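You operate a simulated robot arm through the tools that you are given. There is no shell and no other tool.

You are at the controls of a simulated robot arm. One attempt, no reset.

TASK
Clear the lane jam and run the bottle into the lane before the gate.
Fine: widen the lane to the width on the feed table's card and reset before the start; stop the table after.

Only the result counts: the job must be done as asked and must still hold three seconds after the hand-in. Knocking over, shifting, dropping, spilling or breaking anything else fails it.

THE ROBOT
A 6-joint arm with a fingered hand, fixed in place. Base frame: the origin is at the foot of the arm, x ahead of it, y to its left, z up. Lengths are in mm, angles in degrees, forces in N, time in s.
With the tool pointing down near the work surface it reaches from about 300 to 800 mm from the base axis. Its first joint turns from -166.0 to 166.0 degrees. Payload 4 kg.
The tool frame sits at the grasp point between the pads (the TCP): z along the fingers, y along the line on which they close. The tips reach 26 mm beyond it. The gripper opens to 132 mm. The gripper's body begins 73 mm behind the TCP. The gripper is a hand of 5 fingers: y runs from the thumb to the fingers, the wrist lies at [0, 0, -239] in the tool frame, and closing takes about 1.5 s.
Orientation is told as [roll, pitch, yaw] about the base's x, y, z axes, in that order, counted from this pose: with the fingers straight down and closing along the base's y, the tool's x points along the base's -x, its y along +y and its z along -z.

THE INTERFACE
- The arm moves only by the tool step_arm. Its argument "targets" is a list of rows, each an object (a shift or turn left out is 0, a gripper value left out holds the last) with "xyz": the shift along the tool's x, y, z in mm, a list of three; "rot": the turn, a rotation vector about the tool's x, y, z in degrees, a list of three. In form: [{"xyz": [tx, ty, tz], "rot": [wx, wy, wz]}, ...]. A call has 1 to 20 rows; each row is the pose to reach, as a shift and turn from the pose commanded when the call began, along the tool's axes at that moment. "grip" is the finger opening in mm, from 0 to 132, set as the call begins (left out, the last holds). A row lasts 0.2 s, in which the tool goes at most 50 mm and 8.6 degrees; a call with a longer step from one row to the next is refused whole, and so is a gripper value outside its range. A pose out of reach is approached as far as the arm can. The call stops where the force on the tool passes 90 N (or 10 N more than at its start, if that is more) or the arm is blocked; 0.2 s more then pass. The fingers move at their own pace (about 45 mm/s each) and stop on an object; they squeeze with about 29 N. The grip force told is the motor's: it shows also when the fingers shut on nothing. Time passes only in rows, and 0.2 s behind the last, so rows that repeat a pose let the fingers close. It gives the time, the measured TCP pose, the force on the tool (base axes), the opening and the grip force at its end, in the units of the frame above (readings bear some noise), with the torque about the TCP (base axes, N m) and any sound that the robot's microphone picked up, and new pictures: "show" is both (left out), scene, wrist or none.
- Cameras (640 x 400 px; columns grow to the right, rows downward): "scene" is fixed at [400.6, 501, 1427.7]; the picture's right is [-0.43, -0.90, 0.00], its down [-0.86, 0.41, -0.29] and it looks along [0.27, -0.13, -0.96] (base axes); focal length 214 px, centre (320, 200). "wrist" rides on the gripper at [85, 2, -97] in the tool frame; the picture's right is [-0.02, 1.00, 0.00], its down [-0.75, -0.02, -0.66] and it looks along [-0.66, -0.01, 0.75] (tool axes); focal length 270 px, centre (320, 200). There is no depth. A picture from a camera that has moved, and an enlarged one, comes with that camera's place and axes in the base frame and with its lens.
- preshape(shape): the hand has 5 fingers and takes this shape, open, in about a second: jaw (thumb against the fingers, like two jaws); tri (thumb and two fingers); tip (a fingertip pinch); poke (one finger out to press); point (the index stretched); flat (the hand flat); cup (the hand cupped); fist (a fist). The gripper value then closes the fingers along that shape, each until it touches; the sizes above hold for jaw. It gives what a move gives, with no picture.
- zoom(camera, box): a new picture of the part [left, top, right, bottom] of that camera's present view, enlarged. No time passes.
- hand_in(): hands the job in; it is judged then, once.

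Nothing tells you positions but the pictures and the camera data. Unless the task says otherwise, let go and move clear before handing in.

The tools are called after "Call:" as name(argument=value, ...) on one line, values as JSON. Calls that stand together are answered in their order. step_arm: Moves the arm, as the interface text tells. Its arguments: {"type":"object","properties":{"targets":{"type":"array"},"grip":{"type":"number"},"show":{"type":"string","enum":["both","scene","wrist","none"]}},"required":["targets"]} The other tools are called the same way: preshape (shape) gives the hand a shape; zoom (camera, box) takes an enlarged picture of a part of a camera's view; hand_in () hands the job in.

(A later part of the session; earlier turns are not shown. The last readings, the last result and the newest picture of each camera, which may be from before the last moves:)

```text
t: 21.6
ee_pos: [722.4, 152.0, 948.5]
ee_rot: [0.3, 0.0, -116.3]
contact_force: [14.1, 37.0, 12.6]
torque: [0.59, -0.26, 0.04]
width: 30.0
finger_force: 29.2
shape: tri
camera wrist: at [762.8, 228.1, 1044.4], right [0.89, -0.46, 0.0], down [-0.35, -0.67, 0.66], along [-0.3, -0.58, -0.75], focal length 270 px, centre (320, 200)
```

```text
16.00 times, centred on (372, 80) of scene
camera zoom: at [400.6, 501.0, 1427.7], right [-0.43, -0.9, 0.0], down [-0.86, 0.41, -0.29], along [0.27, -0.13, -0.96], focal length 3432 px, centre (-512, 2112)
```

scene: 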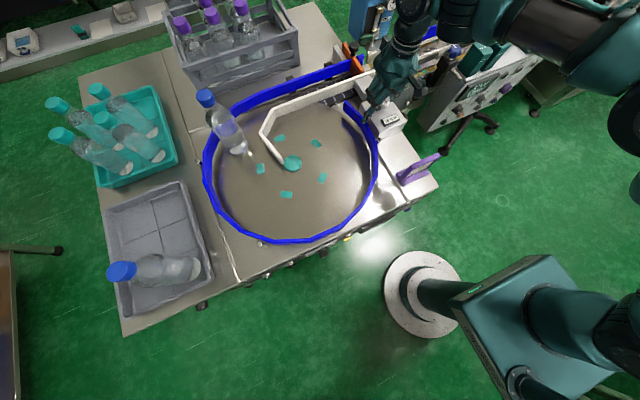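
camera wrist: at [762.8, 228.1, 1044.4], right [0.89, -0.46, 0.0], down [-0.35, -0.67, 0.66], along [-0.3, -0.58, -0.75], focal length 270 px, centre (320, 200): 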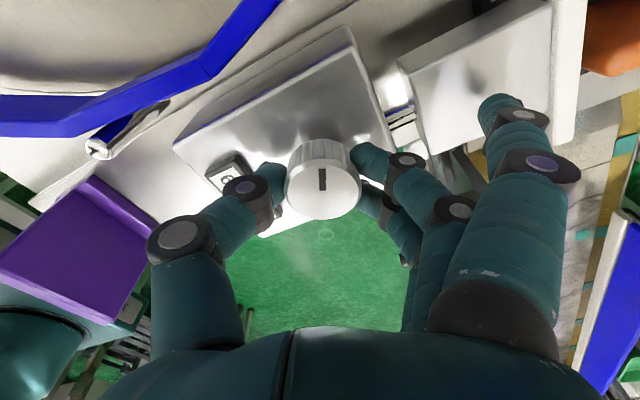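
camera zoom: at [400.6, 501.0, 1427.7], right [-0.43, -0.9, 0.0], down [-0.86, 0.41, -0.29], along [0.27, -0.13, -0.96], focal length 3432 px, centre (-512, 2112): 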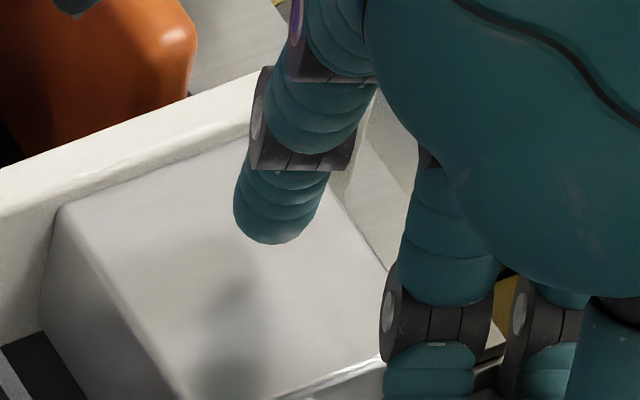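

The display jumped to 66 mm, so it works in 6 mm steps and clockwise widens the lane. The outer finger is nearing the gauge, so I'll release, rotate back and regrip.

Call:
step_arm(targets=[{}, {}, {}, {}], grip=64, show="wrist")

Call:
zoom(camera="scene", box=[340, 60, 430, 130])

```text
t: 22.6
ee_pos: [722.3, 150.0, 946.1]
ee_rot: [-0.1, -0.1, -116.4]
contact_force: [-5.5, 13.0, 4.5]
torque: [-0.15, -0.19, 0.42]
width: 63.0
finger_force: 0.1
shape: tri
camera wrist: at [762.4, 225.8, 1042.9], right [0.89, -0.46, 0.0], down [-0.35, -0.67, 0.66], along [-0.31, -0.58, -0.75], focal length 270 px, centre (320, 200)
```

wrist: 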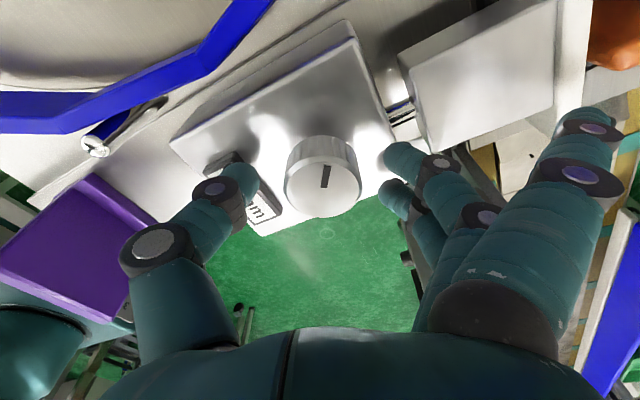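

```text
5.71 times, centred on (385, 95) of scene
camera zoom: at [400.6, 501.0, 1427.7], right [-0.43, -0.9, 0.0], down [-0.86, 0.41, -0.29], along [0.27, -0.13, -0.96], focal length 1226 px, centre (-51, 800)
```

zoom: 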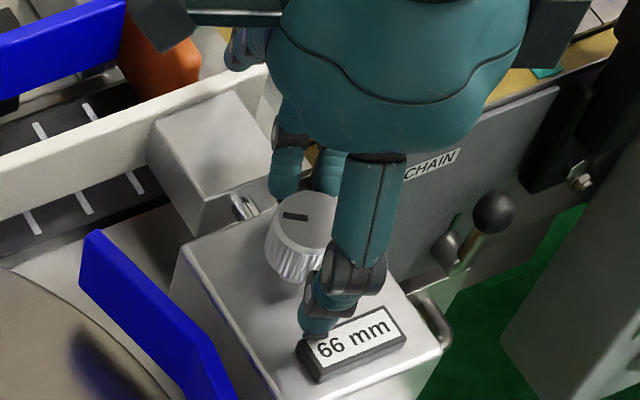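

The knob settled into the 66 mm detent, roughly 120° from 60 mm, and the opened thumb is touching the display housing. I'll close slightly to relieve that, lift straight up, and turn back to the starting yaw.

Call:
step_arm(targets=[{}, {}, {"xyz": [0, 0, -15]}, {"xyz": [0, 0, -35]}, {"xyz": [0, 0, -60]}], grip=54, show="none")

Call:
step_arm(targets=[{"rot": [0, 0, -8]}, {"rot": [0, 0, -16]}, {"rot": [0, 0, -24]}, {"rot": [0, 0, -32]}, {"rot": [0, 0, -40]}, {"rot": [0, 0, -48]}, {"rot": [0, 0, -56]}, {"rot": [0, 0, -64]}, {"rot": [0, 0, -72]}, {"rot": [0, 0, -80]}, {"rot": [0, 0, -88]}, {"rot": [0, 0, -96]}, {"rot": [0, 0, -104]}, {"rot": [0, 0, -112]}, {"rot": [0, 0, -116]}, {"rot": [0, 0, -116]}], show="wrist")

Call:
zoom(camera="wrist", box=[272, 60, 372, 160])

Call:
zoom(camera="scene", box=[340, 60, 430, 130])

```text
t: 23.8
ee_pos: [723.3, 149.8, 1008.8]
ee_rot: [-0.1, 0.1, -116.3]
contact_force: [0.3, -0.6, -0.5]
torque: [-0.02, -0.01, 0.02]
width: 55.0
finger_force: 0.2
shape: tri
```

```text
t: 27.2
ee_pos: [724.5, 150.9, 1009.1]
ee_rot: [0.0, 0.0, -0.2]
contact_force: [0.2, 0.0, 0.1]
torque: [0.02, -0.02, 0.01]
width: 54.8
finger_force: 0.0
shape: tri
camera wrist: at [639.1, 154.5, 1104.0], right [0.02, 1.0, 0.0], down [0.75, -0.02, 0.66], along [0.66, -0.02, -0.75], focal length 270 px, centre (320, 200)
```

wrist: 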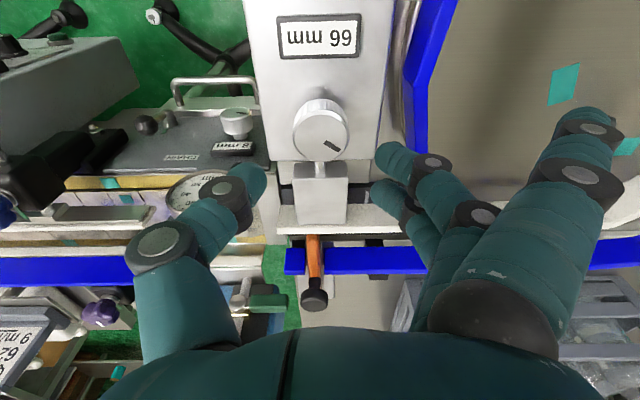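

```text
4.00 times, centred on (322, 110) of wrist
camera zoom: at [639.1, 154.5, 1104.0], right [0.02, 1.0, 0.0], down [0.75, -0.02, 0.66], along [0.66, -0.02, -0.75], focal length 1081 px, centre (312, 560)
```

zoom: 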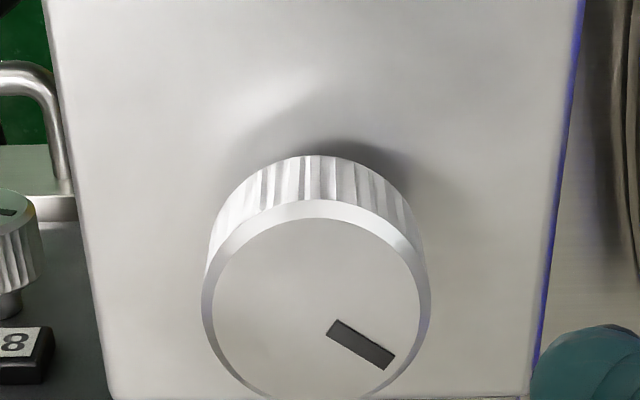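

```text
5.71 times, centred on (385, 95) of scene
camera zoom: at [400.6, 501.0, 1427.7], right [-0.43, -0.9, 0.0], down [-0.86, 0.41, -0.29], along [0.27, -0.13, -0.96], focal length 1226 px, centre (-51, 800)
```

zoom: 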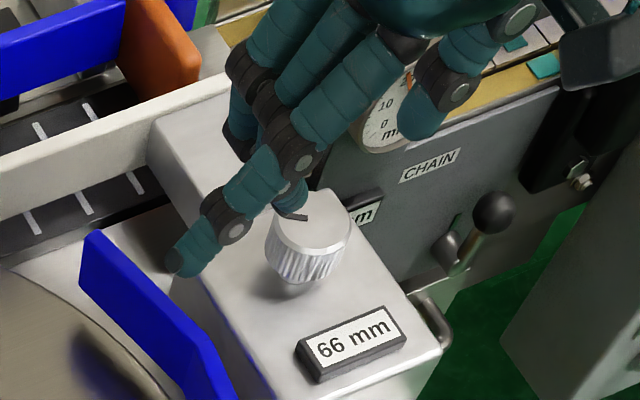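

The display reads 66 mm. I'll descend again, grip and turn another ~116° clockwise.

Call:
step_arm(targets=[{"xyz": [0, 1, 25]}, {"xyz": [0, 1, 50]}, {"xyz": [0, 1, 60]}, {"xyz": [0, 1, 60]}], grip=60, show="none")

Call:
step_arm(targets=[{}, {}, {}, {}, {}], grip=28, show="none")

Call:
step_arm(targets=[{"rot": [0, 0, 8]}, {"rot": [0, 0, 16]}, {"rot": [0, 0, 24]}, {"rot": [0, 0, 32]}, {"rot": [0, 0, 40]}, {"rot": [0, 0, 48]}, {"rot": [0, 0, 56]}, {"rot": [0, 0, 64]}, {"rot": [0, 0, 72]}, {"rot": [0, 0, 80]}, {"rot": [0, 0, 88]}, {"rot": [0, 0, 88]}], show="wrist")

Call:
zoom(camera="scene", box=[340, 60, 430, 130])

```text
t: 28.2
ee_pos: [722.2, 153.6, 948.5]
ee_rot: [0.0, 0.0, -0.2]
contact_force: [-0.1, -0.3, -1.2]
torque: [0.0, -0.01, 0.03]
width: 59.0
finger_force: 0.0
shape: tri
```

```text
t: 29.4
ee_pos: [721.4, 153.6, 948.7]
ee_rot: [0.0, 0.0, -0.3]
contact_force: [-0.9, -1.4, -3.6]
torque: [0.04, 0.02, -0.02]
width: 27.5
finger_force: 28.8
shape: tri
```

```text
t: 32.0
ee_pos: [723.6, 154.4, 949.2]
ee_rot: [0.2, -0.1, -88.3]
contact_force: [9.4, 37.2, 9.3]
torque: [0.64, -0.39, 0.09]
width: 28.1
finger_force: 28.9
shape: tri
camera wrist: at [723.1, 239.4, 1044.4], right [1.0, 0.01, 0.0], down [0.01, -0.75, 0.66], along [0.01, -0.66, -0.75], focal length 270 px, centre (320, 200)
```

wrist: 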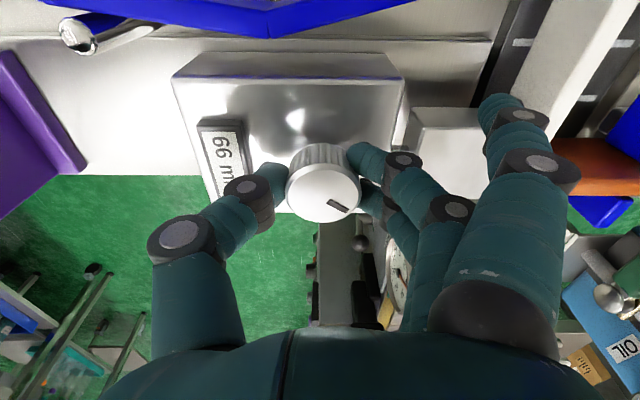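

```text
5.71 times, centred on (385, 95) of scene
camera zoom: at [400.6, 501.0, 1427.7], right [-0.43, -0.9, 0.0], down [-0.86, 0.41, -0.29], along [0.27, -0.13, -0.96], focal length 1226 px, centre (-51, 800)
```

zoom: 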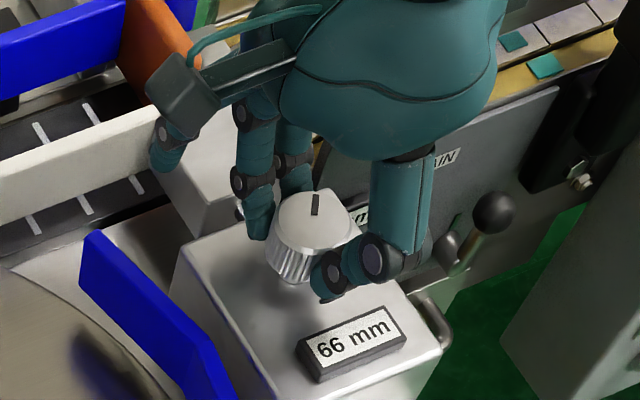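

Call:
step_arm(targets=[{"rot": [0, 0, 7]}, {"rot": [0, 0, 14]}, {"rot": [0, 0, 21]}, {"rot": [0, 0, 28]}, {"rot": [0, 0, 28]}], show="wrist")

Call:
zoom(camera="scene", box=[340, 60, 430, 130])

```text
t: 33.2
ee_pos: [724.1, 155.0, 948.8]
ee_rot: [0.3, 0.2, -116.3]
contact_force: [28.9, 40.0, 6.2]
torque: [0.58, -0.69, 0.11]
width: 28.1
finger_force: 28.7
shape: tri
camera wrist: at [763.3, 229.8, 1044.8], right [0.89, -0.46, 0.01], down [-0.35, -0.67, 0.66], along [-0.3, -0.58, -0.76], focal length 270 px, centre (320, 200)
```

wrist: 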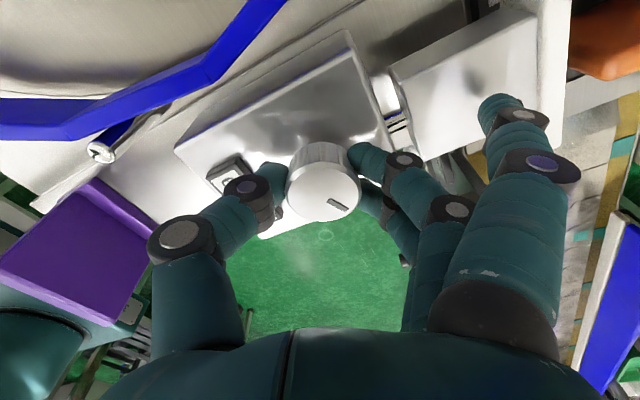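

```text
5.71 times, centred on (385, 95) of scene
camera zoom: at [400.6, 501.0, 1427.7], right [-0.43, -0.9, 0.0], down [-0.86, 0.41, -0.29], along [0.27, -0.13, -0.96], focal length 1226 px, centre (-51, 800)
```

zoom: 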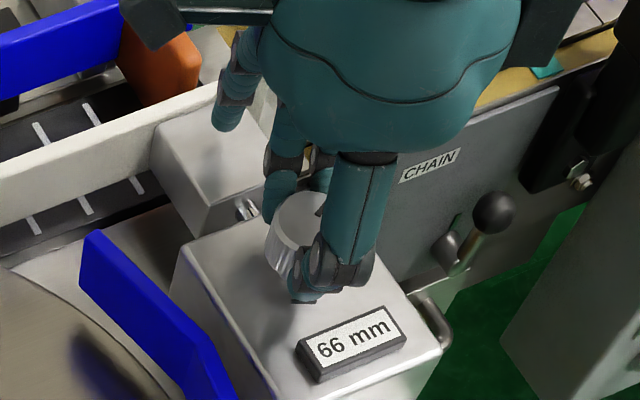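

It's still 66 at roughly 243° total. That fits about 12 mm per turn with a 6 mm display step, so 72 mm should be one full turn with the pointer back to its original direction. I'll release, lift, rotate back and regrip.

Call:
step_arm(targets=[{}, {}, {}, {"xyz": [0, 0, -15]}, {"xyz": [0, 0, -35]}, {"xyz": [0, 0, -60]}], grip=54, show="none")

Call:
step_arm(targets=[{"rot": [0, 0, -8]}, {"rot": [0, 0, -16]}, {"rot": [0, 0, -24]}, {"rot": [0, 0, -32]}, {"rot": [0, 0, -40]}, {"rot": [0, 0, -48]}, {"rot": [0, 0, -56]}, {"rot": [0, 0, -64]}, {"rot": [0, 0, -72]}, {"rot": [0, 0, -80]}, {"rot": [0, 0, -88]}, {"rot": [0, 0, -96]}, {"rot": [0, 0, -104]}, {"rot": [0, 0, -112]}, {"rot": [0, 0, -116]}, {"rot": [0, 0, -116]}], show="wrist")

Call:
zoom(camera="wrist", box=[272, 70, 372, 170])

Call:
zoom(camera="scene", box=[352, 68, 392, 93])

```text
t: 34.6
ee_pos: [721.9, 153.3, 1008.6]
ee_rot: [0.0, 0.0, -116.3]
contact_force: [0.6, -0.7, -0.6]
torque: [0.02, 0.04, -0.02]
width: 52.9
finger_force: 0.0
shape: tri
```

```text
t: 38.0
ee_pos: [723.1, 152.2, 1009.0]
ee_rot: [0.1, 0.1, -0.1]
contact_force: [0.6, 0.0, -0.1]
torque: [0.0, 0.01, -0.02]
width: 53.2
finger_force: 0.0
shape: tri
camera wrist: at [639.2, 156.1, 1104.1], right [0.02, 1.0, 0.0], down [0.75, -0.02, 0.66], along [0.66, -0.02, -0.75], focal length 270 px, centre (320, 200)
```

wrist: 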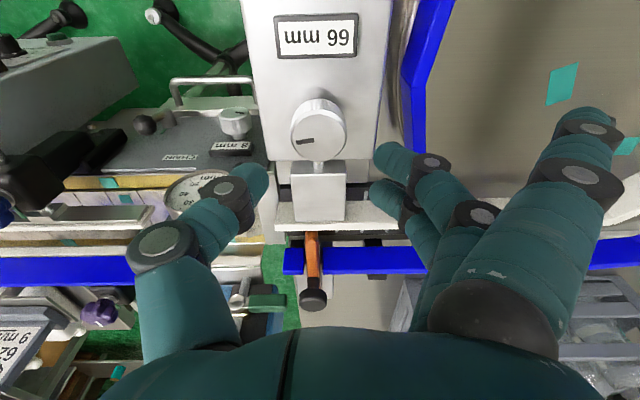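

```text
4.00 times, centred on (322, 120) of wrist
camera zoom: at [639.2, 156.1, 1104.1], right [0.02, 1.0, 0.0], down [0.75, -0.02, 0.66], along [0.66, -0.02, -0.75], focal length 1081 px, centre (312, 520)
```

zoom: 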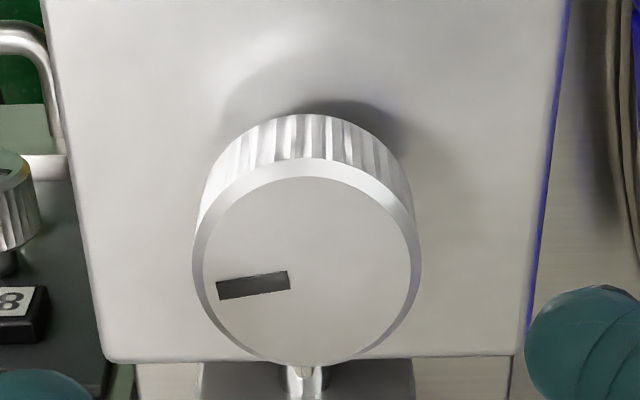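

```text
16.00 times, centred on (372, 80) of scene
camera zoom: at [400.6, 501.0, 1427.7], right [-0.43, -0.9, 0.0], down [-0.86, 0.41, -0.29], along [0.27, -0.13, -0.96], focal length 3432 px, centre (-512, 2112)
```

zoom: 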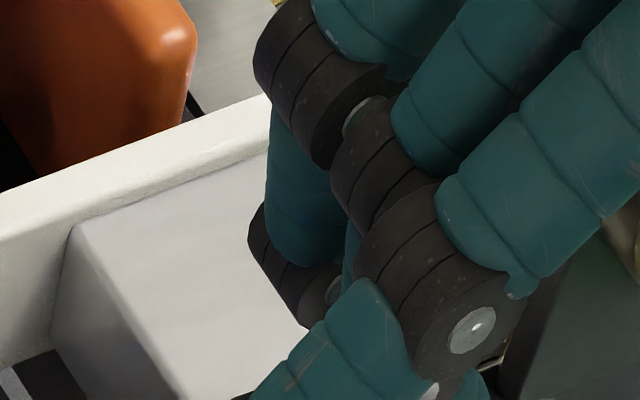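

The pointer is at about 254° total, and the guide has shifted about 9 mm since the counter-clockwise extreme, so 12 mm per turn is confirmed. I need about 106° more. I'll regrip, turn about 98°, then check.

Call:
step_arm(targets=[{"xyz": [-1, -0.5, 25]}, {"xyz": [-1, -0.5, 50]}, {"xyz": [-1, -0.5, 60]}, {"xyz": [-1, -0.5, 60]}], grip=60, show="none")

Call:
step_arm(targets=[{}, {}, {}, {}, {}], grip=28, show="wrist")

Call:
step_arm(targets=[{"rot": [0, 0, 8]}, {"rot": [0, 0, 16]}, {"rot": [0, 0, 24]}, {"rot": [0, 0, 32]}, {"rot": [0, 0, 40]}, {"rot": [0, 0, 48]}, {"rot": [0, 0, 56]}, {"rot": [0, 0, 64]}, {"rot": [0, 0, 72]}, {"rot": [0, 0, 80]}, {"rot": [0, 0, 88]}, {"rot": [0, 0, 96]}, {"rot": [0, 0, 98]}, {"rot": [0, 0, 98]}], show="wrist")

Call:
zoom(camera="scene", box=[340, 60, 430, 130])

```text
t: 39.0
ee_pos: [722.5, 153.1, 949.3]
ee_rot: [0.0, 0.0, -0.2]
contact_force: [-0.1, -0.4, -0.8]
torque: [-0.02, 0.0, -0.01]
width: 59.3
finger_force: 0.0
shape: tri
```

```text
t: 40.2
ee_pos: [722.1, 151.4, 949.0]
ee_rot: [0.1, 0.0, -0.3]
contact_force: [-0.6, -0.1, -2.1]
torque: [0.06, 0.01, 0.0]
width: 28.2
finger_force: 28.9
shape: tri
camera wrist: at [638.7, 155.8, 1045.6], right [0.03, 1.0, 0.0], down [0.75, -0.02, 0.66], along [0.66, -0.02, -0.75], focal length 270 px, centre (320, 200)
```

wrist: 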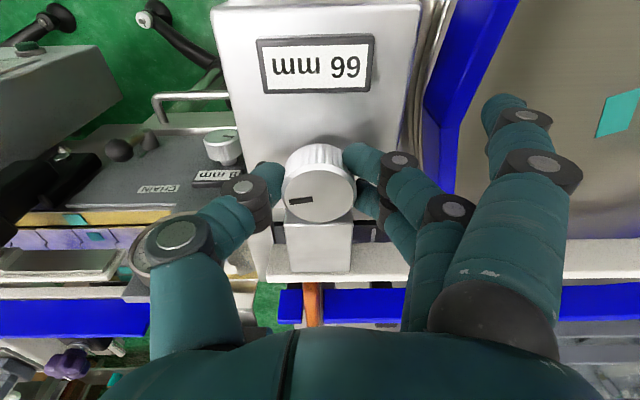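

```text
t: 43.2
ee_pos: [725.2, 153.8, 948.9]
ee_rot: [0.1, 0.0, -98.2]
contact_force: [10.3, 41.1, 12.7]
torque: [0.7, -0.35, 0.05]
width: 28.6
finger_force: 28.7
shape: tri
camera wrist: at [738.6, 237.7, 1044.7], right [0.99, -0.16, 0.0], down [-0.12, -0.74, 0.66], along [-0.1, -0.65, -0.75], focal length 270 px, centre (320, 200)
```

wrist: 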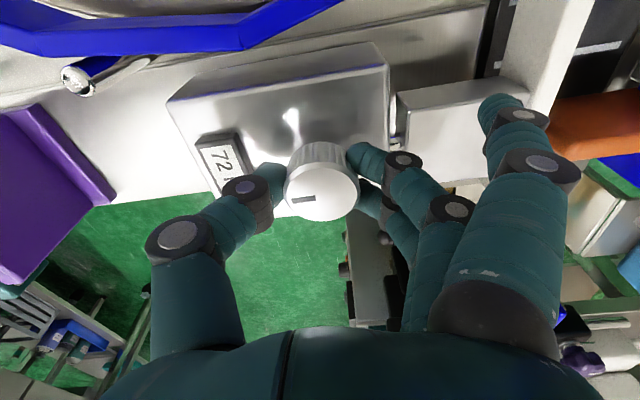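

```text
5.71 times, centred on (385, 95) of scene
camera zoom: at [400.6, 501.0, 1427.7], right [-0.43, -0.9, 0.0], down [-0.86, 0.41, -0.29], along [0.27, -0.13, -0.96], focal length 1226 px, centre (-51, 800)
```

zoom: 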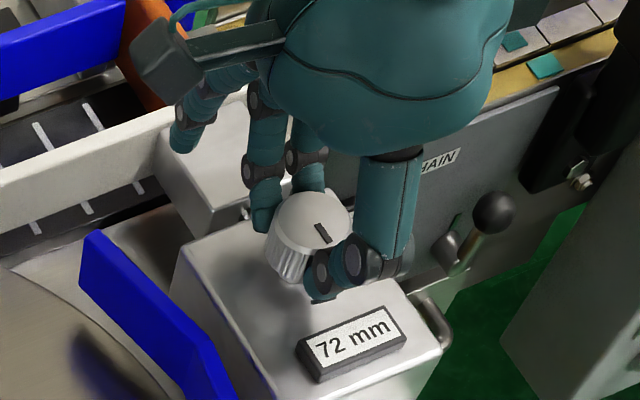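

The display reads 72 mm and the pointer is back at its original direction. I'll release, lift and verify.

Call:
step_arm(targets=[{}, {}, {}, {"xyz": [0, 0, -15]}, {"xyz": [0, 0, -35]}, {"xyz": [0, 0, -60]}, {"xyz": [0, 0, -90]}], grip=54, show="none")

Call:
step_arm(targets=[{"rot": [0, 0, -8]}, {"rot": [0, 0, -16]}, {"rot": [0, 0, -24]}, {"rot": [0, 0, -32]}, {"rot": [0, 0, -40]}, {"rot": [0, 0, -48]}, {"rot": [0, 0, -56]}, {"rot": [0, 0, -64]}, {"rot": [0, 0, -72]}, {"rot": [0, 0, -80]}, {"rot": [0, 0, -88]}, {"rot": [0, 0, -96]}, {"rot": [0, 0, -98]}, {"rot": [0, 0, -98]}], show="wrist")

Call:
zoom(camera="wrist", box=[272, 60, 372, 160])

Call:
zoom(camera="scene", box=[340, 60, 430, 130])

Call:
zoom(camera="scene", box=[352, 68, 392, 93])

```text
t: 44.8
ee_pos: [723.8, 151.5, 1036.8]
ee_rot: [-0.1, 0.0, -98.3]
contact_force: [0.2, -0.6, -0.1]
torque: [0.0, 0.03, -0.01]
width: 53.4
finger_force: 0.0
shape: tri
```

```text
t: 47.8
ee_pos: [723.1, 151.8, 1037.9]
ee_rot: [0.0, 0.0, -0.2]
contact_force: [-0.8, -0.2, -0.3]
torque: [0.0, 0.03, 0.03]
width: 53.3
finger_force: 0.1
shape: tri
camera wrist: at [639.7, 154.4, 1133.9], right [0.02, 1.0, 0.0], down [0.75, -0.02, 0.66], along [0.66, -0.02, -0.75], focal length 270 px, centre (320, 200)
```

wrist: 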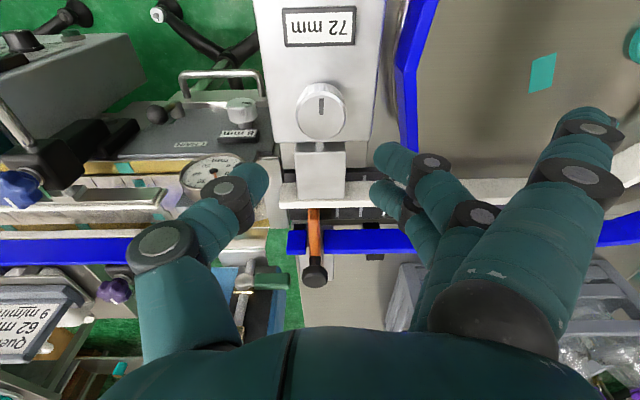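

```text
4.00 times, centred on (322, 110) of wrist
camera zoom: at [639.7, 154.4, 1133.9], right [0.02, 1.0, 0.0], down [0.75, -0.02, 0.66], along [0.66, -0.02, -0.75], focal length 1081 px, centre (312, 560)
```

zoom: 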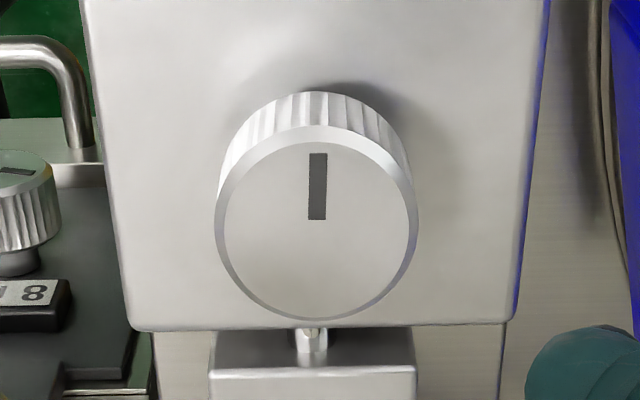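

```text
5.71 times, centred on (385, 95) of scene
camera zoom: at [400.6, 501.0, 1427.7], right [-0.43, -0.9, 0.0], down [-0.86, 0.41, -0.29], along [0.27, -0.13, -0.96], focal length 1226 px, centre (-51, 800)
```

zoom: 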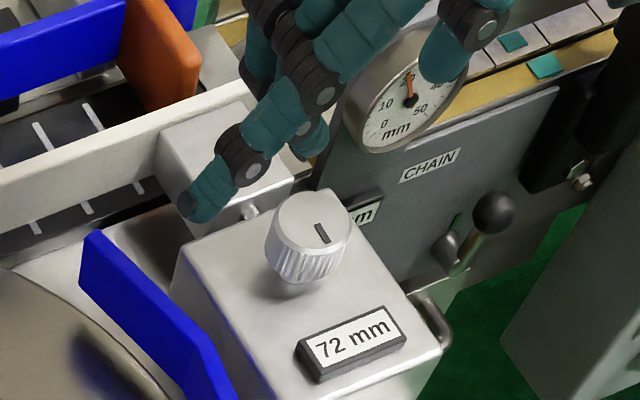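

```text
16.00 times, centred on (372, 80) of scene
camera zoom: at [400.6, 501.0, 1427.7], right [-0.43, -0.9, 0.0], down [-0.86, 0.41, -0.29], along [0.27, -0.13, -0.96], focal length 3432 px, centre (-512, 2112)
```

zoom: 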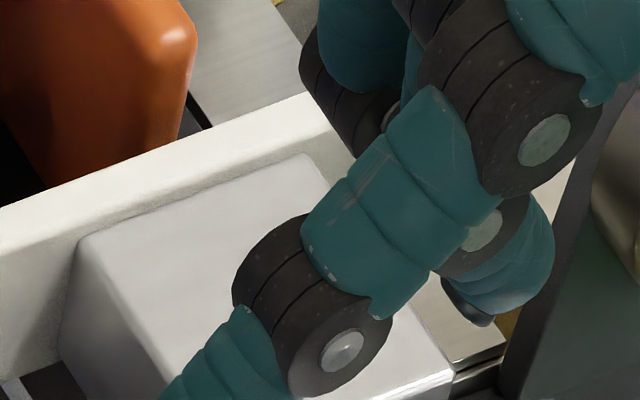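

The lane is set: the display reads 72 mm and the pointer is exactly back at its mark. Next is RESET on the front panel, so I lift, move toward the panel, and set the hand to poke.

Call:
step_arm(targets=[{"xyz": [0, 0, -45]}, {"xyz": [0, 0, -90]}, {"xyz": [40, 10, -110]}, {"xyz": [80, 25, -110]}, {"xyz": [120, 40, -110]}, {"xyz": [160, 55, -110]}, {"xyz": [200, 70, -110]}, {"xyz": [240, 85, -110]}, {"xyz": [280, 100, -110]}, {"xyz": [320, 110, -110]}, {"xyz": [360, 115, -100]}, {"xyz": [390, 120, -80]}, {"xyz": [390, 120, -80]}], grip=132, show="none")

Call:
preshape(shape="poke")

Call:
step_arm(targets=[{}])

```text
t: 50.6
ee_pos: [334.3, 270.4, 1117.1]
ee_rot: [0.0, 0.0, -0.3]
contact_force: [0.9, 0.1, -0.2]
torque: [-0.03, -0.02, 0.0]
width: 132.0
finger_force: 0.0
shape: tri
```

```text
t: 51.5
ee_pos: [334.7, 269.7, 1118.4]
ee_rot: [0.0, 0.0, -0.2]
contact_force: [0.1, 0.1, 0.4]
torque: [0.03, 0.01, 0.02]
width: 0.0
finger_force: 0.2
shape: poke
```

```text
t: 51.9
ee_pos: [334.0, 270.4, 1117.1]
ee_rot: [0.0, -0.1, -0.3]
contact_force: [0.7, 0.9, -0.1]
torque: [0.03, 0.02, 0.02]
width: 0.0
finger_force: 0.1
shape: poke
camera wrist: at [251.0, 273.9, 1213.4], right [0.03, 1.0, 0.0], down [0.75, -0.02, 0.66], along [0.66, -0.02, -0.75], focal length 270 px, centre (320, 200)
```

scene: 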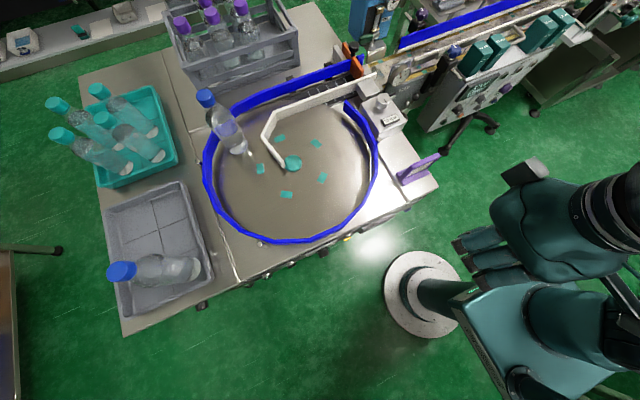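
wrist: 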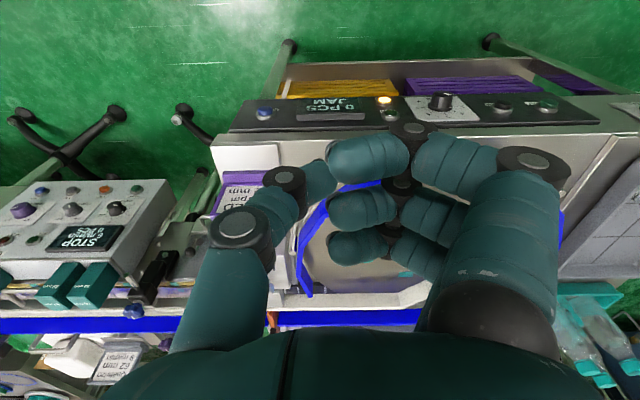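

The hand is in the poke shape, but I can't tell which finger extends. I'll look closer.

Call:
zoom(camera="scene", box=[430, 170, 640, 300])

Call:
zoom(camera="wrist", box=[200, 100, 600, 340])

```text
3.05 times, centred on (535, 235) of scene
camera zoom: at [400.6, 501.0, 1427.7], right [-0.43, -0.9, 0.0], down [-0.86, 0.41, -0.29], along [0.27, -0.13, -0.96], focal length 654 px, centre (-335, 93)
```

zoom: 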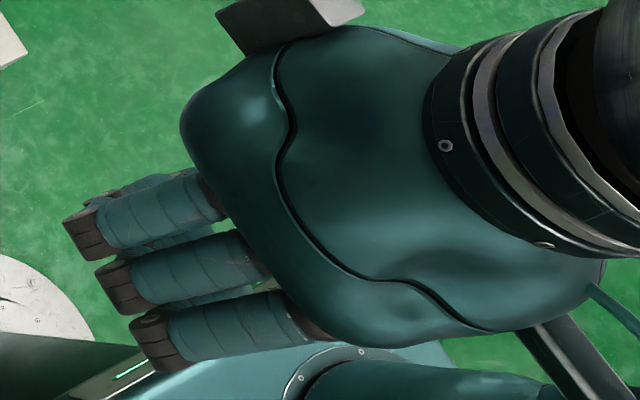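

```text
1.60 times, centred on (400, 220) of wrist
camera zoom: at [251.0, 273.9, 1213.4], right [0.03, 1.0, 0.0], down [0.75, -0.02, 0.66], along [0.66, -0.02, -0.75], focal length 432 px, centre (192, 168)
```

zoom: 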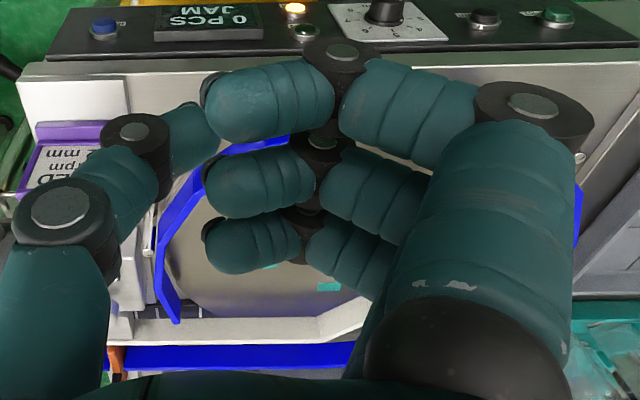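

Call:
preshape(shape="point")

Call:
step_arm(targets=[{}], show="wrist")

Call:
zoom(camera="scene", box=[430, 170, 640, 300])

```text
t: 52.8
ee_pos: [334.4, 270.6, 1117.1]
ee_rot: [-0.1, 0.0, -0.3]
contact_force: [0.1, 0.7, -0.4]
torque: [0.02, -0.03, -0.01]
width: 125.9
finger_force: 0.1
shape: point
```

```text
t: 53.2
ee_pos: [334.4, 270.0, 1116.9]
ee_rot: [0.0, 0.0, -0.3]
contact_force: [0.5, -0.2, 1.4]
torque: [-0.02, 0.0, 0.01]
width: 125.7
finger_force: 0.0
shape: point
camera wrist: at [250.9, 273.9, 1213.4], right [0.03, 1.0, 0.0], down [0.75, -0.02, 0.66], along [0.66, -0.02, -0.75], focal length 270 px, centre (320, 200)
```

wrist: 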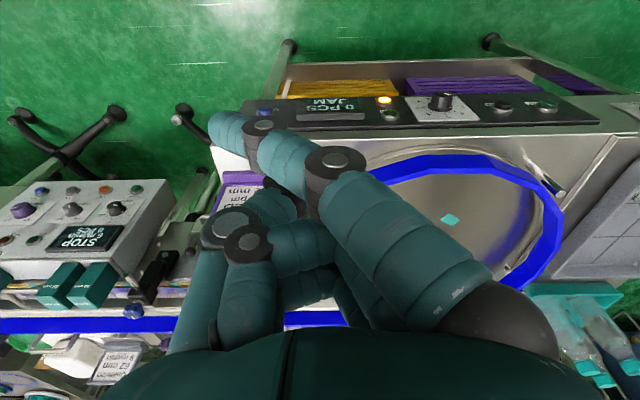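

```text
3.05 times, centred on (535, 235) of scene
camera zoom: at [400.6, 501.0, 1427.7], right [-0.43, -0.9, 0.0], down [-0.86, 0.41, -0.29], along [0.27, -0.13, -0.96], focal length 654 px, centre (-335, 93)
```

zoom: 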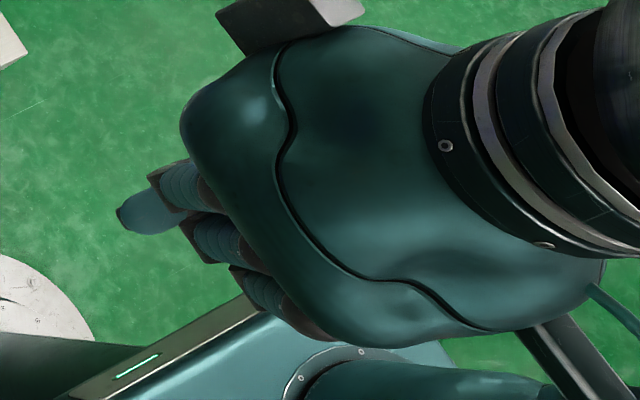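

In "point" the index slants across the palm. I'll return to poke and tilt the hand so the scene camera sees its profile and shows which finger protrudes.

Call:
preshape(shape="poke")

Call:
step_arm(targets=[{"xyz": [-40, 20, 0], "rot": [0, -6, 0]}, {"xyz": [-80, 40, 0], "rot": [0, -12, 0]}, {"xyz": [-110, 50, 0], "rot": [0, -18, 0]}, {"xyz": [-120, 50, -10], "rot": [0, -24, 0]}, {"xyz": [-130, 50, -20], "rot": [0, -30, 0]}, {"xyz": [-140, 50, -30], "rot": [0, -36, 0]}, {"xyz": [-150, 50, -30], "rot": [0, -42, 0]}, {"xyz": [-150, 50, -30], "rot": [0, -48, 0]}, {"xyz": [-150, 50, -30], "rot": [0, -54, 0]}, {"xyz": [-150, 50, -30], "rot": [0, -60, 0]}, {"xyz": [-150, 50, -30], "rot": [0, -60, 0]}])

Call:
zoom(camera="scene", box=[300, 170, 500, 300])

```text
t: 54.1
ee_pos: [334.0, 271.5, 1116.6]
ee_rot: [0.0, 0.0, -0.4]
contact_force: [0.1, -0.3, -0.7]
torque: [-0.01, -0.01, 0.02]
width: 0.0
finger_force: 0.0
shape: poke
```

```text
t: 56.5
ee_pos: [486.3, 322.8, 1149.0]
ee_rot: [-0.1, -60.1, -0.2]
contact_force: [0.5, 0.3, 0.2]
torque: [0.0, -0.01, -0.02]
width: 0.0
finger_force: 0.0
shape: poke
camera wrist: at [360.4, 325.9, 1122.9], right [0.02, 1.0, 0.02], down [-0.2, -0.01, 0.98], along [0.98, -0.02, 0.2], focal length 270 px, centre (320, 200)
```

scene: 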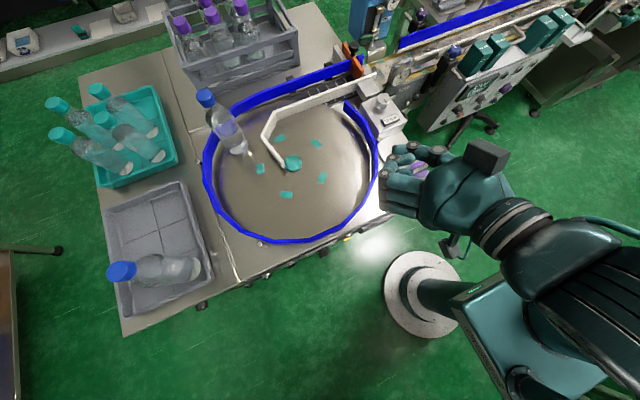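
wrist: 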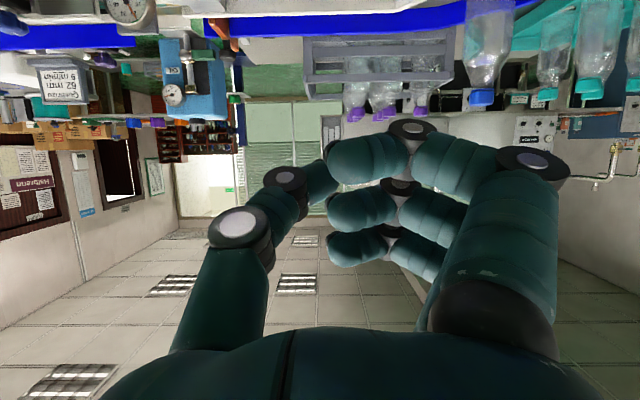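

```text
3.08 times, centred on (400, 235) of scene
camera zoom: at [400.6, 501.0, 1427.7], right [-0.43, -0.9, 0.0], down [-0.86, 0.41, -0.29], along [0.27, -0.13, -0.96], focal length 660 px, centre (74, 92)
```

zoom: 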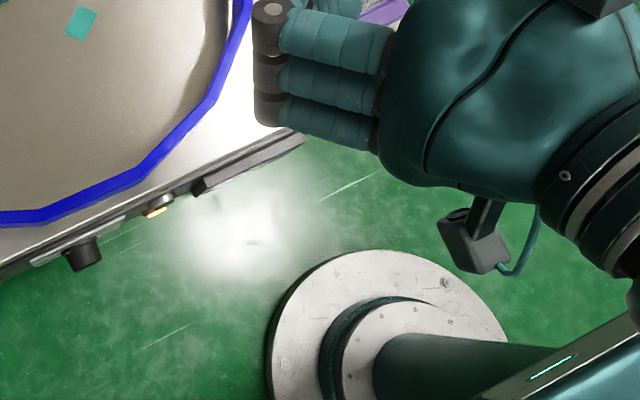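

Call:
zoom(camera="scene", box=[360, 120, 480, 260])

Call:
zoom(camera="scene", box=[370, 130, 450, 190])

```text
2.86 times, centred on (420, 190) of scene
camera zoom: at [400.6, 501.0, 1427.7], right [-0.43, -0.9, 0.0], down [-0.86, 0.41, -0.29], along [0.27, -0.13, -0.96], focal length 613 px, centre (34, 229)
```

zoom: 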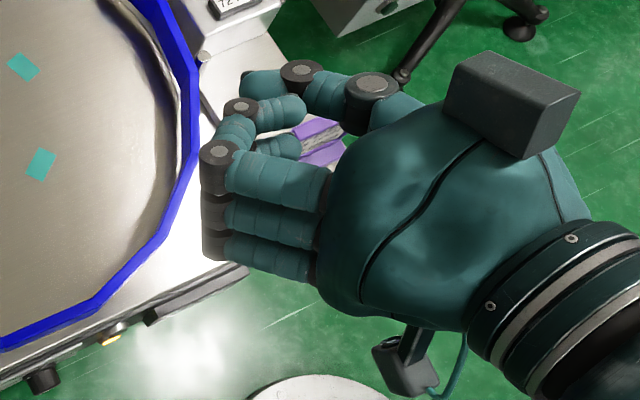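

```text
6.67 times, centred on (410, 160) of scene
camera zoom: at [400.6, 501.0, 1427.7], right [-0.43, -0.9, 0.0], down [-0.86, 0.41, -0.29], along [0.27, -0.13, -0.96], focal length 1430 px, centre (-280, 467)
```

zoom: 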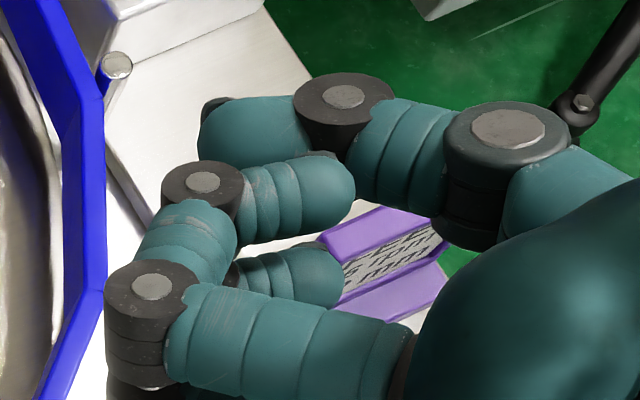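

In the poke shape the thumb tip sticks out most, roughly 22 mm beyond the TCP, with the other fingers curled. The panel elements look side-on from above, so the panel face is close to vertical and faces the arm. I'll move back and down, keeping the 60° tilt, to view the panel straight on.

Call:
step_arm(targets=[{"xyz": [25, 0, -40]}, {"xyz": [50, -5, -80]}, {"xyz": [75, -10, -120]}, {"xyz": [115, -15, -110]}, {"xyz": [155, -20, -90]}, {"xyz": [195, -23, -65]}, {"xyz": [235, -23, -40]}, {"xyz": [275, -23, -15]}, {"xyz": [310, -23, 10]}, {"xyz": [332, -23, 23]}, {"xyz": [332, -23, 23]}])

```text
t: 58.9
ee_pos: [339.9, 313.2, 847.3]
ee_rot: [0.0, -60.1, -0.3]
contact_force: [-0.9, 0.1, 0.0]
torque: [-0.04, 0.0, -0.01]
width: 0.1
finger_force: 0.0
shape: poke
out of reach, approached as far as the arm can: row 8, 9, 10, 11
camera wrist: at [214.8, 316.8, 822.1], right [0.02, 1.0, 0.02], down [-0.19, -0.01, 0.98], along [0.98, -0.02, 0.19], focal length 270 px, centre (320, 200)
```

scene: 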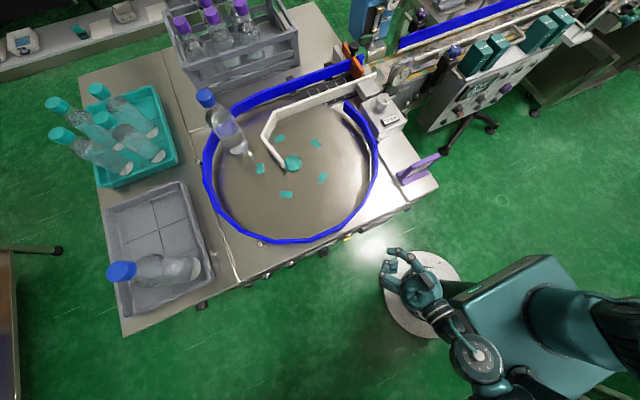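
wrist: 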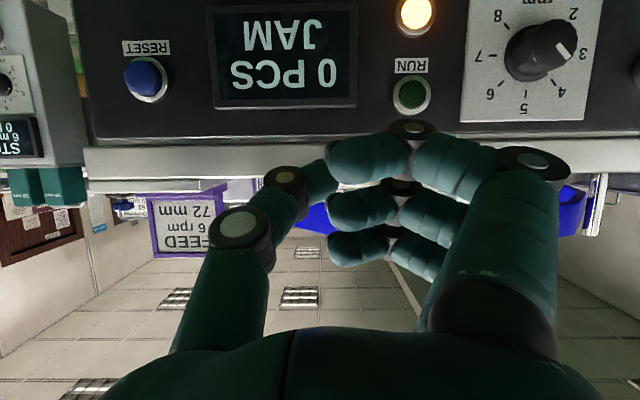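

This is a clear view: the panel is vertical, upside down in the picture, with RESET at about (440,174,765), the display, the lamps and the dial. To keep the curled fingers clear while the thumb tip presses, I'll roll the hand -90° so the fingers hang below, in free space.

Call:
step_arm(targets=[{"xyz": [-10, 30, -5], "rot": [0, 0, -7.5]}, {"xyz": [-20, 60, -10], "rot": [0, 0, -15]}, {"xyz": [-26, 80, -15], "rot": [0, 0, -22.5]}, {"xyz": [-26, 80, -15], "rot": [0, 0, -30]}, {"xyz": [-26, 80, -15], "rot": [0, 0, -37.5]}, {"xyz": [-26, 80, -15], "rot": [0, 0, -45]}, {"xyz": [-26, 80, -15], "rot": [0, 0, -52.5]}, {"xyz": [-26, 80, -15], "rot": [0, 0, -60]}, {"xyz": [-26, 80, -15], "rot": [0, 0, -67.5]}, {"xyz": [-26, 80, -15], "rot": [0, 0, -75]}, {"xyz": [-26, 80, -15], "rot": [0, 0, -82.5]}, {"xyz": [-26, 80, -15], "rot": [0, 0, -90]}, {"xyz": [-26, 80, -15], "rot": [0, 0, -90]}])

Call:
zoom(camera="scene", box=[300, 200, 480, 330])

```text
t: 61.7
ee_pos: [341.7, 390.1, 879.9]
ee_rot: [-60.0, 0.2, 89.7]
contact_force: [0.4, -0.3, 0.8]
torque: [0.0, -0.02, 0.0]
width: 0.2
finger_force: 0.1
shape: poke
camera wrist: at [256.9, 308.2, 926.3], right [-0.5, 0.02, -0.87], down [-0.56, 0.76, 0.34], along [0.66, 0.65, -0.37], focal length 270 px, centre (320, 200)
```

scene: 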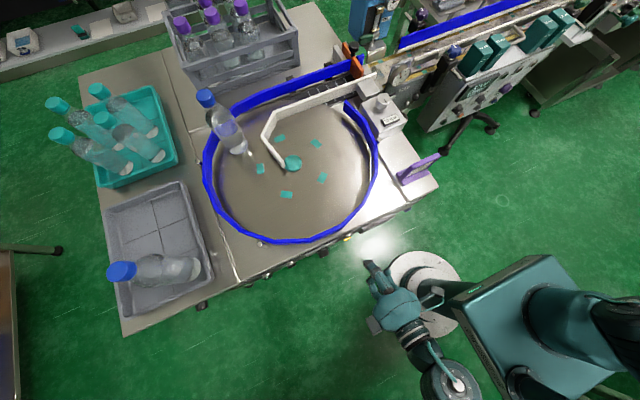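
wrist: 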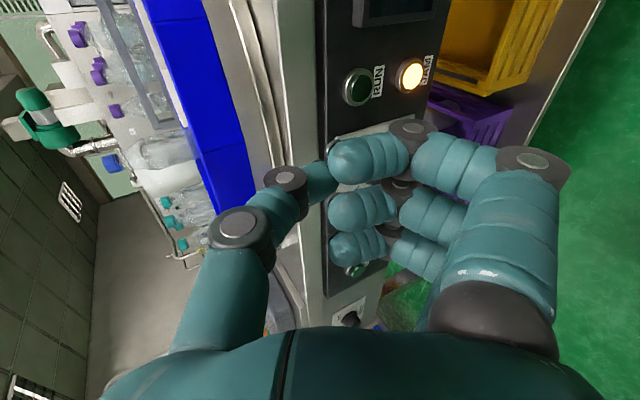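

```text
3.08 times, centred on (390, 265) of scene
camera zoom: at [400.6, 501.0, 1427.7], right [-0.43, -0.9, 0.0], down [-0.86, 0.41, -0.29], along [0.27, -0.13, -0.96], focal length 660 px, centre (105, 0)
```

zoom: 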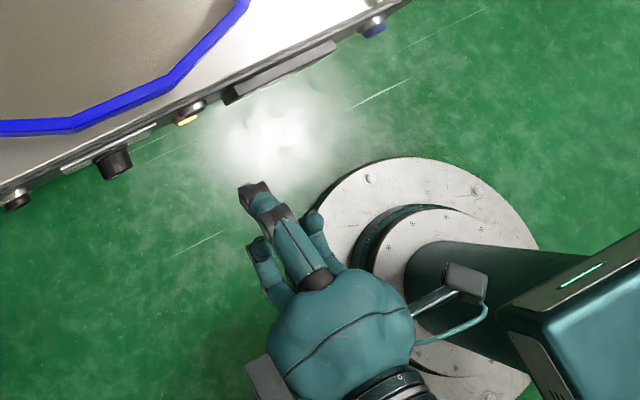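

Call:
zoom(camera="scene", box=[355, 250, 435, 320])

Call:
zoom(camera="wrist", box=[200, 100, 600, 320])

```text
5.71 times, centred on (395, 285) of scene
camera zoom: at [400.6, 501.0, 1427.7], right [-0.43, -0.9, 0.0], down [-0.86, 0.41, -0.29], along [0.27, -0.13, -0.96], focal length 1226 px, centre (-109, -286)
```

zoom: 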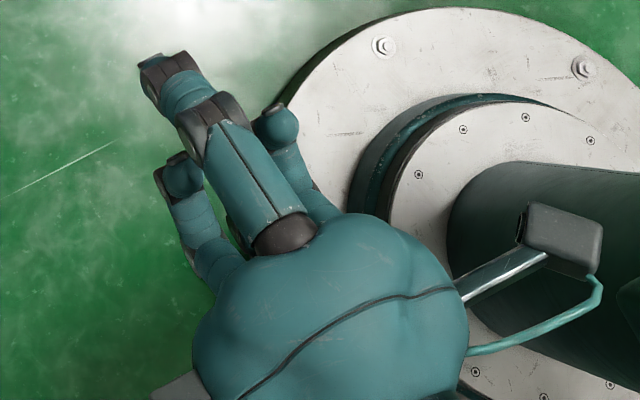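

```text
1.60 times, centred on (400, 210) of wrist
camera zoom: at [256.9, 308.2, 926.3], right [-0.5, 0.02, -0.87], down [-0.56, 0.76, 0.34], along [0.66, 0.65, -0.37], focal length 432 px, centre (192, 184)
```

zoom: 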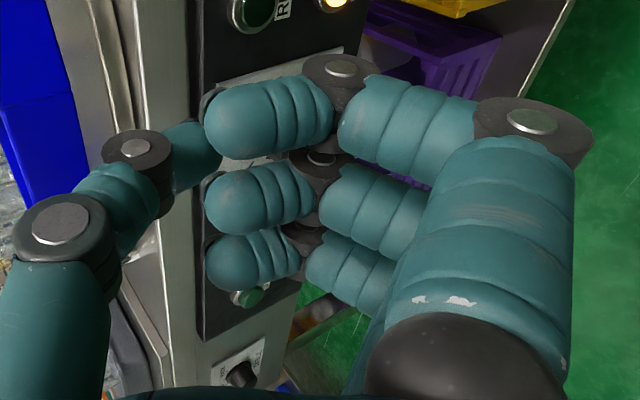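

Every finger in "poke" is curled, so "point" is better: the index is straight, angled about 50° from the tool axis toward the thumb side. With the tool tilted about 40°, that finger points straight at the panel. I'll change shape, adjust the tilt, and measure the fingertip.

Call:
preshape(shape="point")

Call:
step_arm(targets=[{"rot": [-7, 0, 0]}, {"rot": [-14, 0, 0]}, {"rot": [-20, 0, 0]}, {"rot": [-20, 0, 0]}])

Call:
zoom(camera="scene", box=[340, 230, 420, 300])

Call:
zoom(camera="wrist", box=[160, 60, 480, 260])

```text
t: 62.6
ee_pos: [341.9, 391.0, 880.4]
ee_rot: [-60.0, -0.1, 89.7]
contact_force: [0.3, 0.2, -0.5]
torque: [-0.05, 0.0, -0.03]
width: 126.3
finger_force: 0.2
shape: point
```

```text
t: 63.6
ee_pos: [341.5, 390.9, 879.4]
ee_rot: [-40.0, -0.1, 89.7]
contact_force: [-0.4, 0.2, -0.6]
torque: [0.01, 0.02, 0.02]
width: 126.0
finger_force: 0.0
shape: point
camera wrist: at [278.0, 307.9, 952.0], right [-0.77, 0.02, -0.64], down [-0.41, 0.75, 0.51], along [0.5, 0.66, -0.57], focal length 270 px, centre (320, 200)
```

scene: 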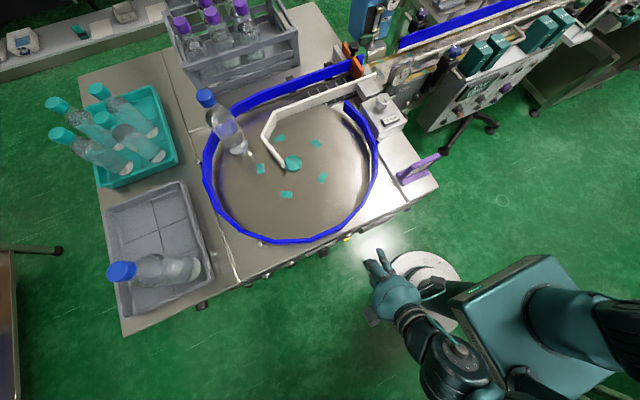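
wrist: 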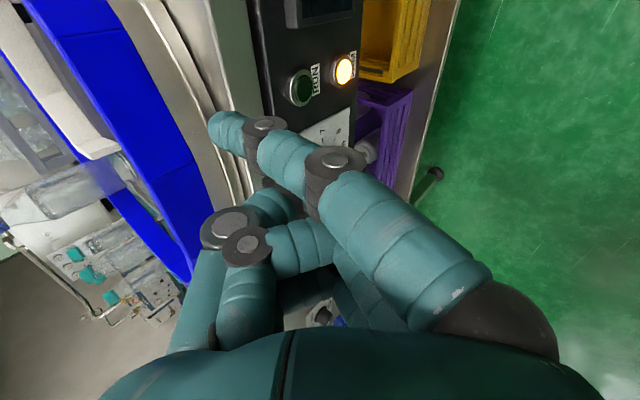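

```text
5.71 times, centred on (380, 265) of scene
camera zoom: at [400.6, 501.0, 1427.7], right [-0.43, -0.9, 0.0], down [-0.86, 0.41, -0.29], along [0.27, -0.13, -0.96], focal length 1226 px, centre (-23, -171)
```

zoom: 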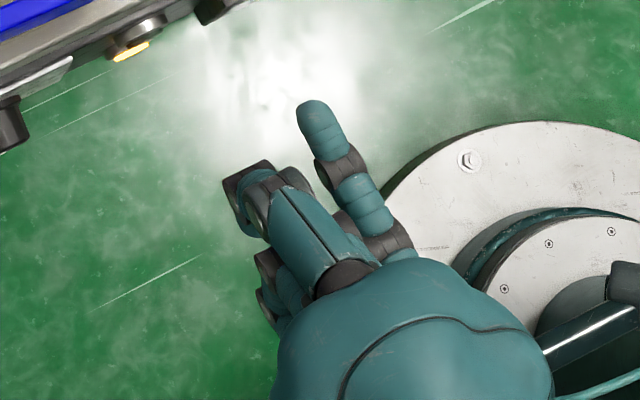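

```text
2.00 times, centred on (320, 160) of wrist
camera zoom: at [278.0, 307.9, 952.0], right [-0.77, 0.02, -0.64], down [-0.41, 0.75, 0.51], along [0.5, 0.66, -0.57], focal length 541 px, centre (320, 280)
```

zoom: 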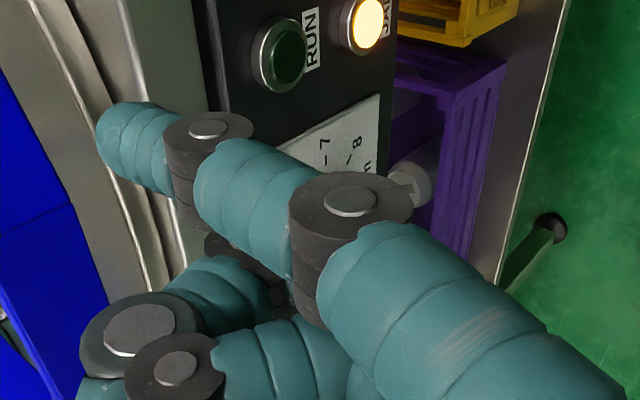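

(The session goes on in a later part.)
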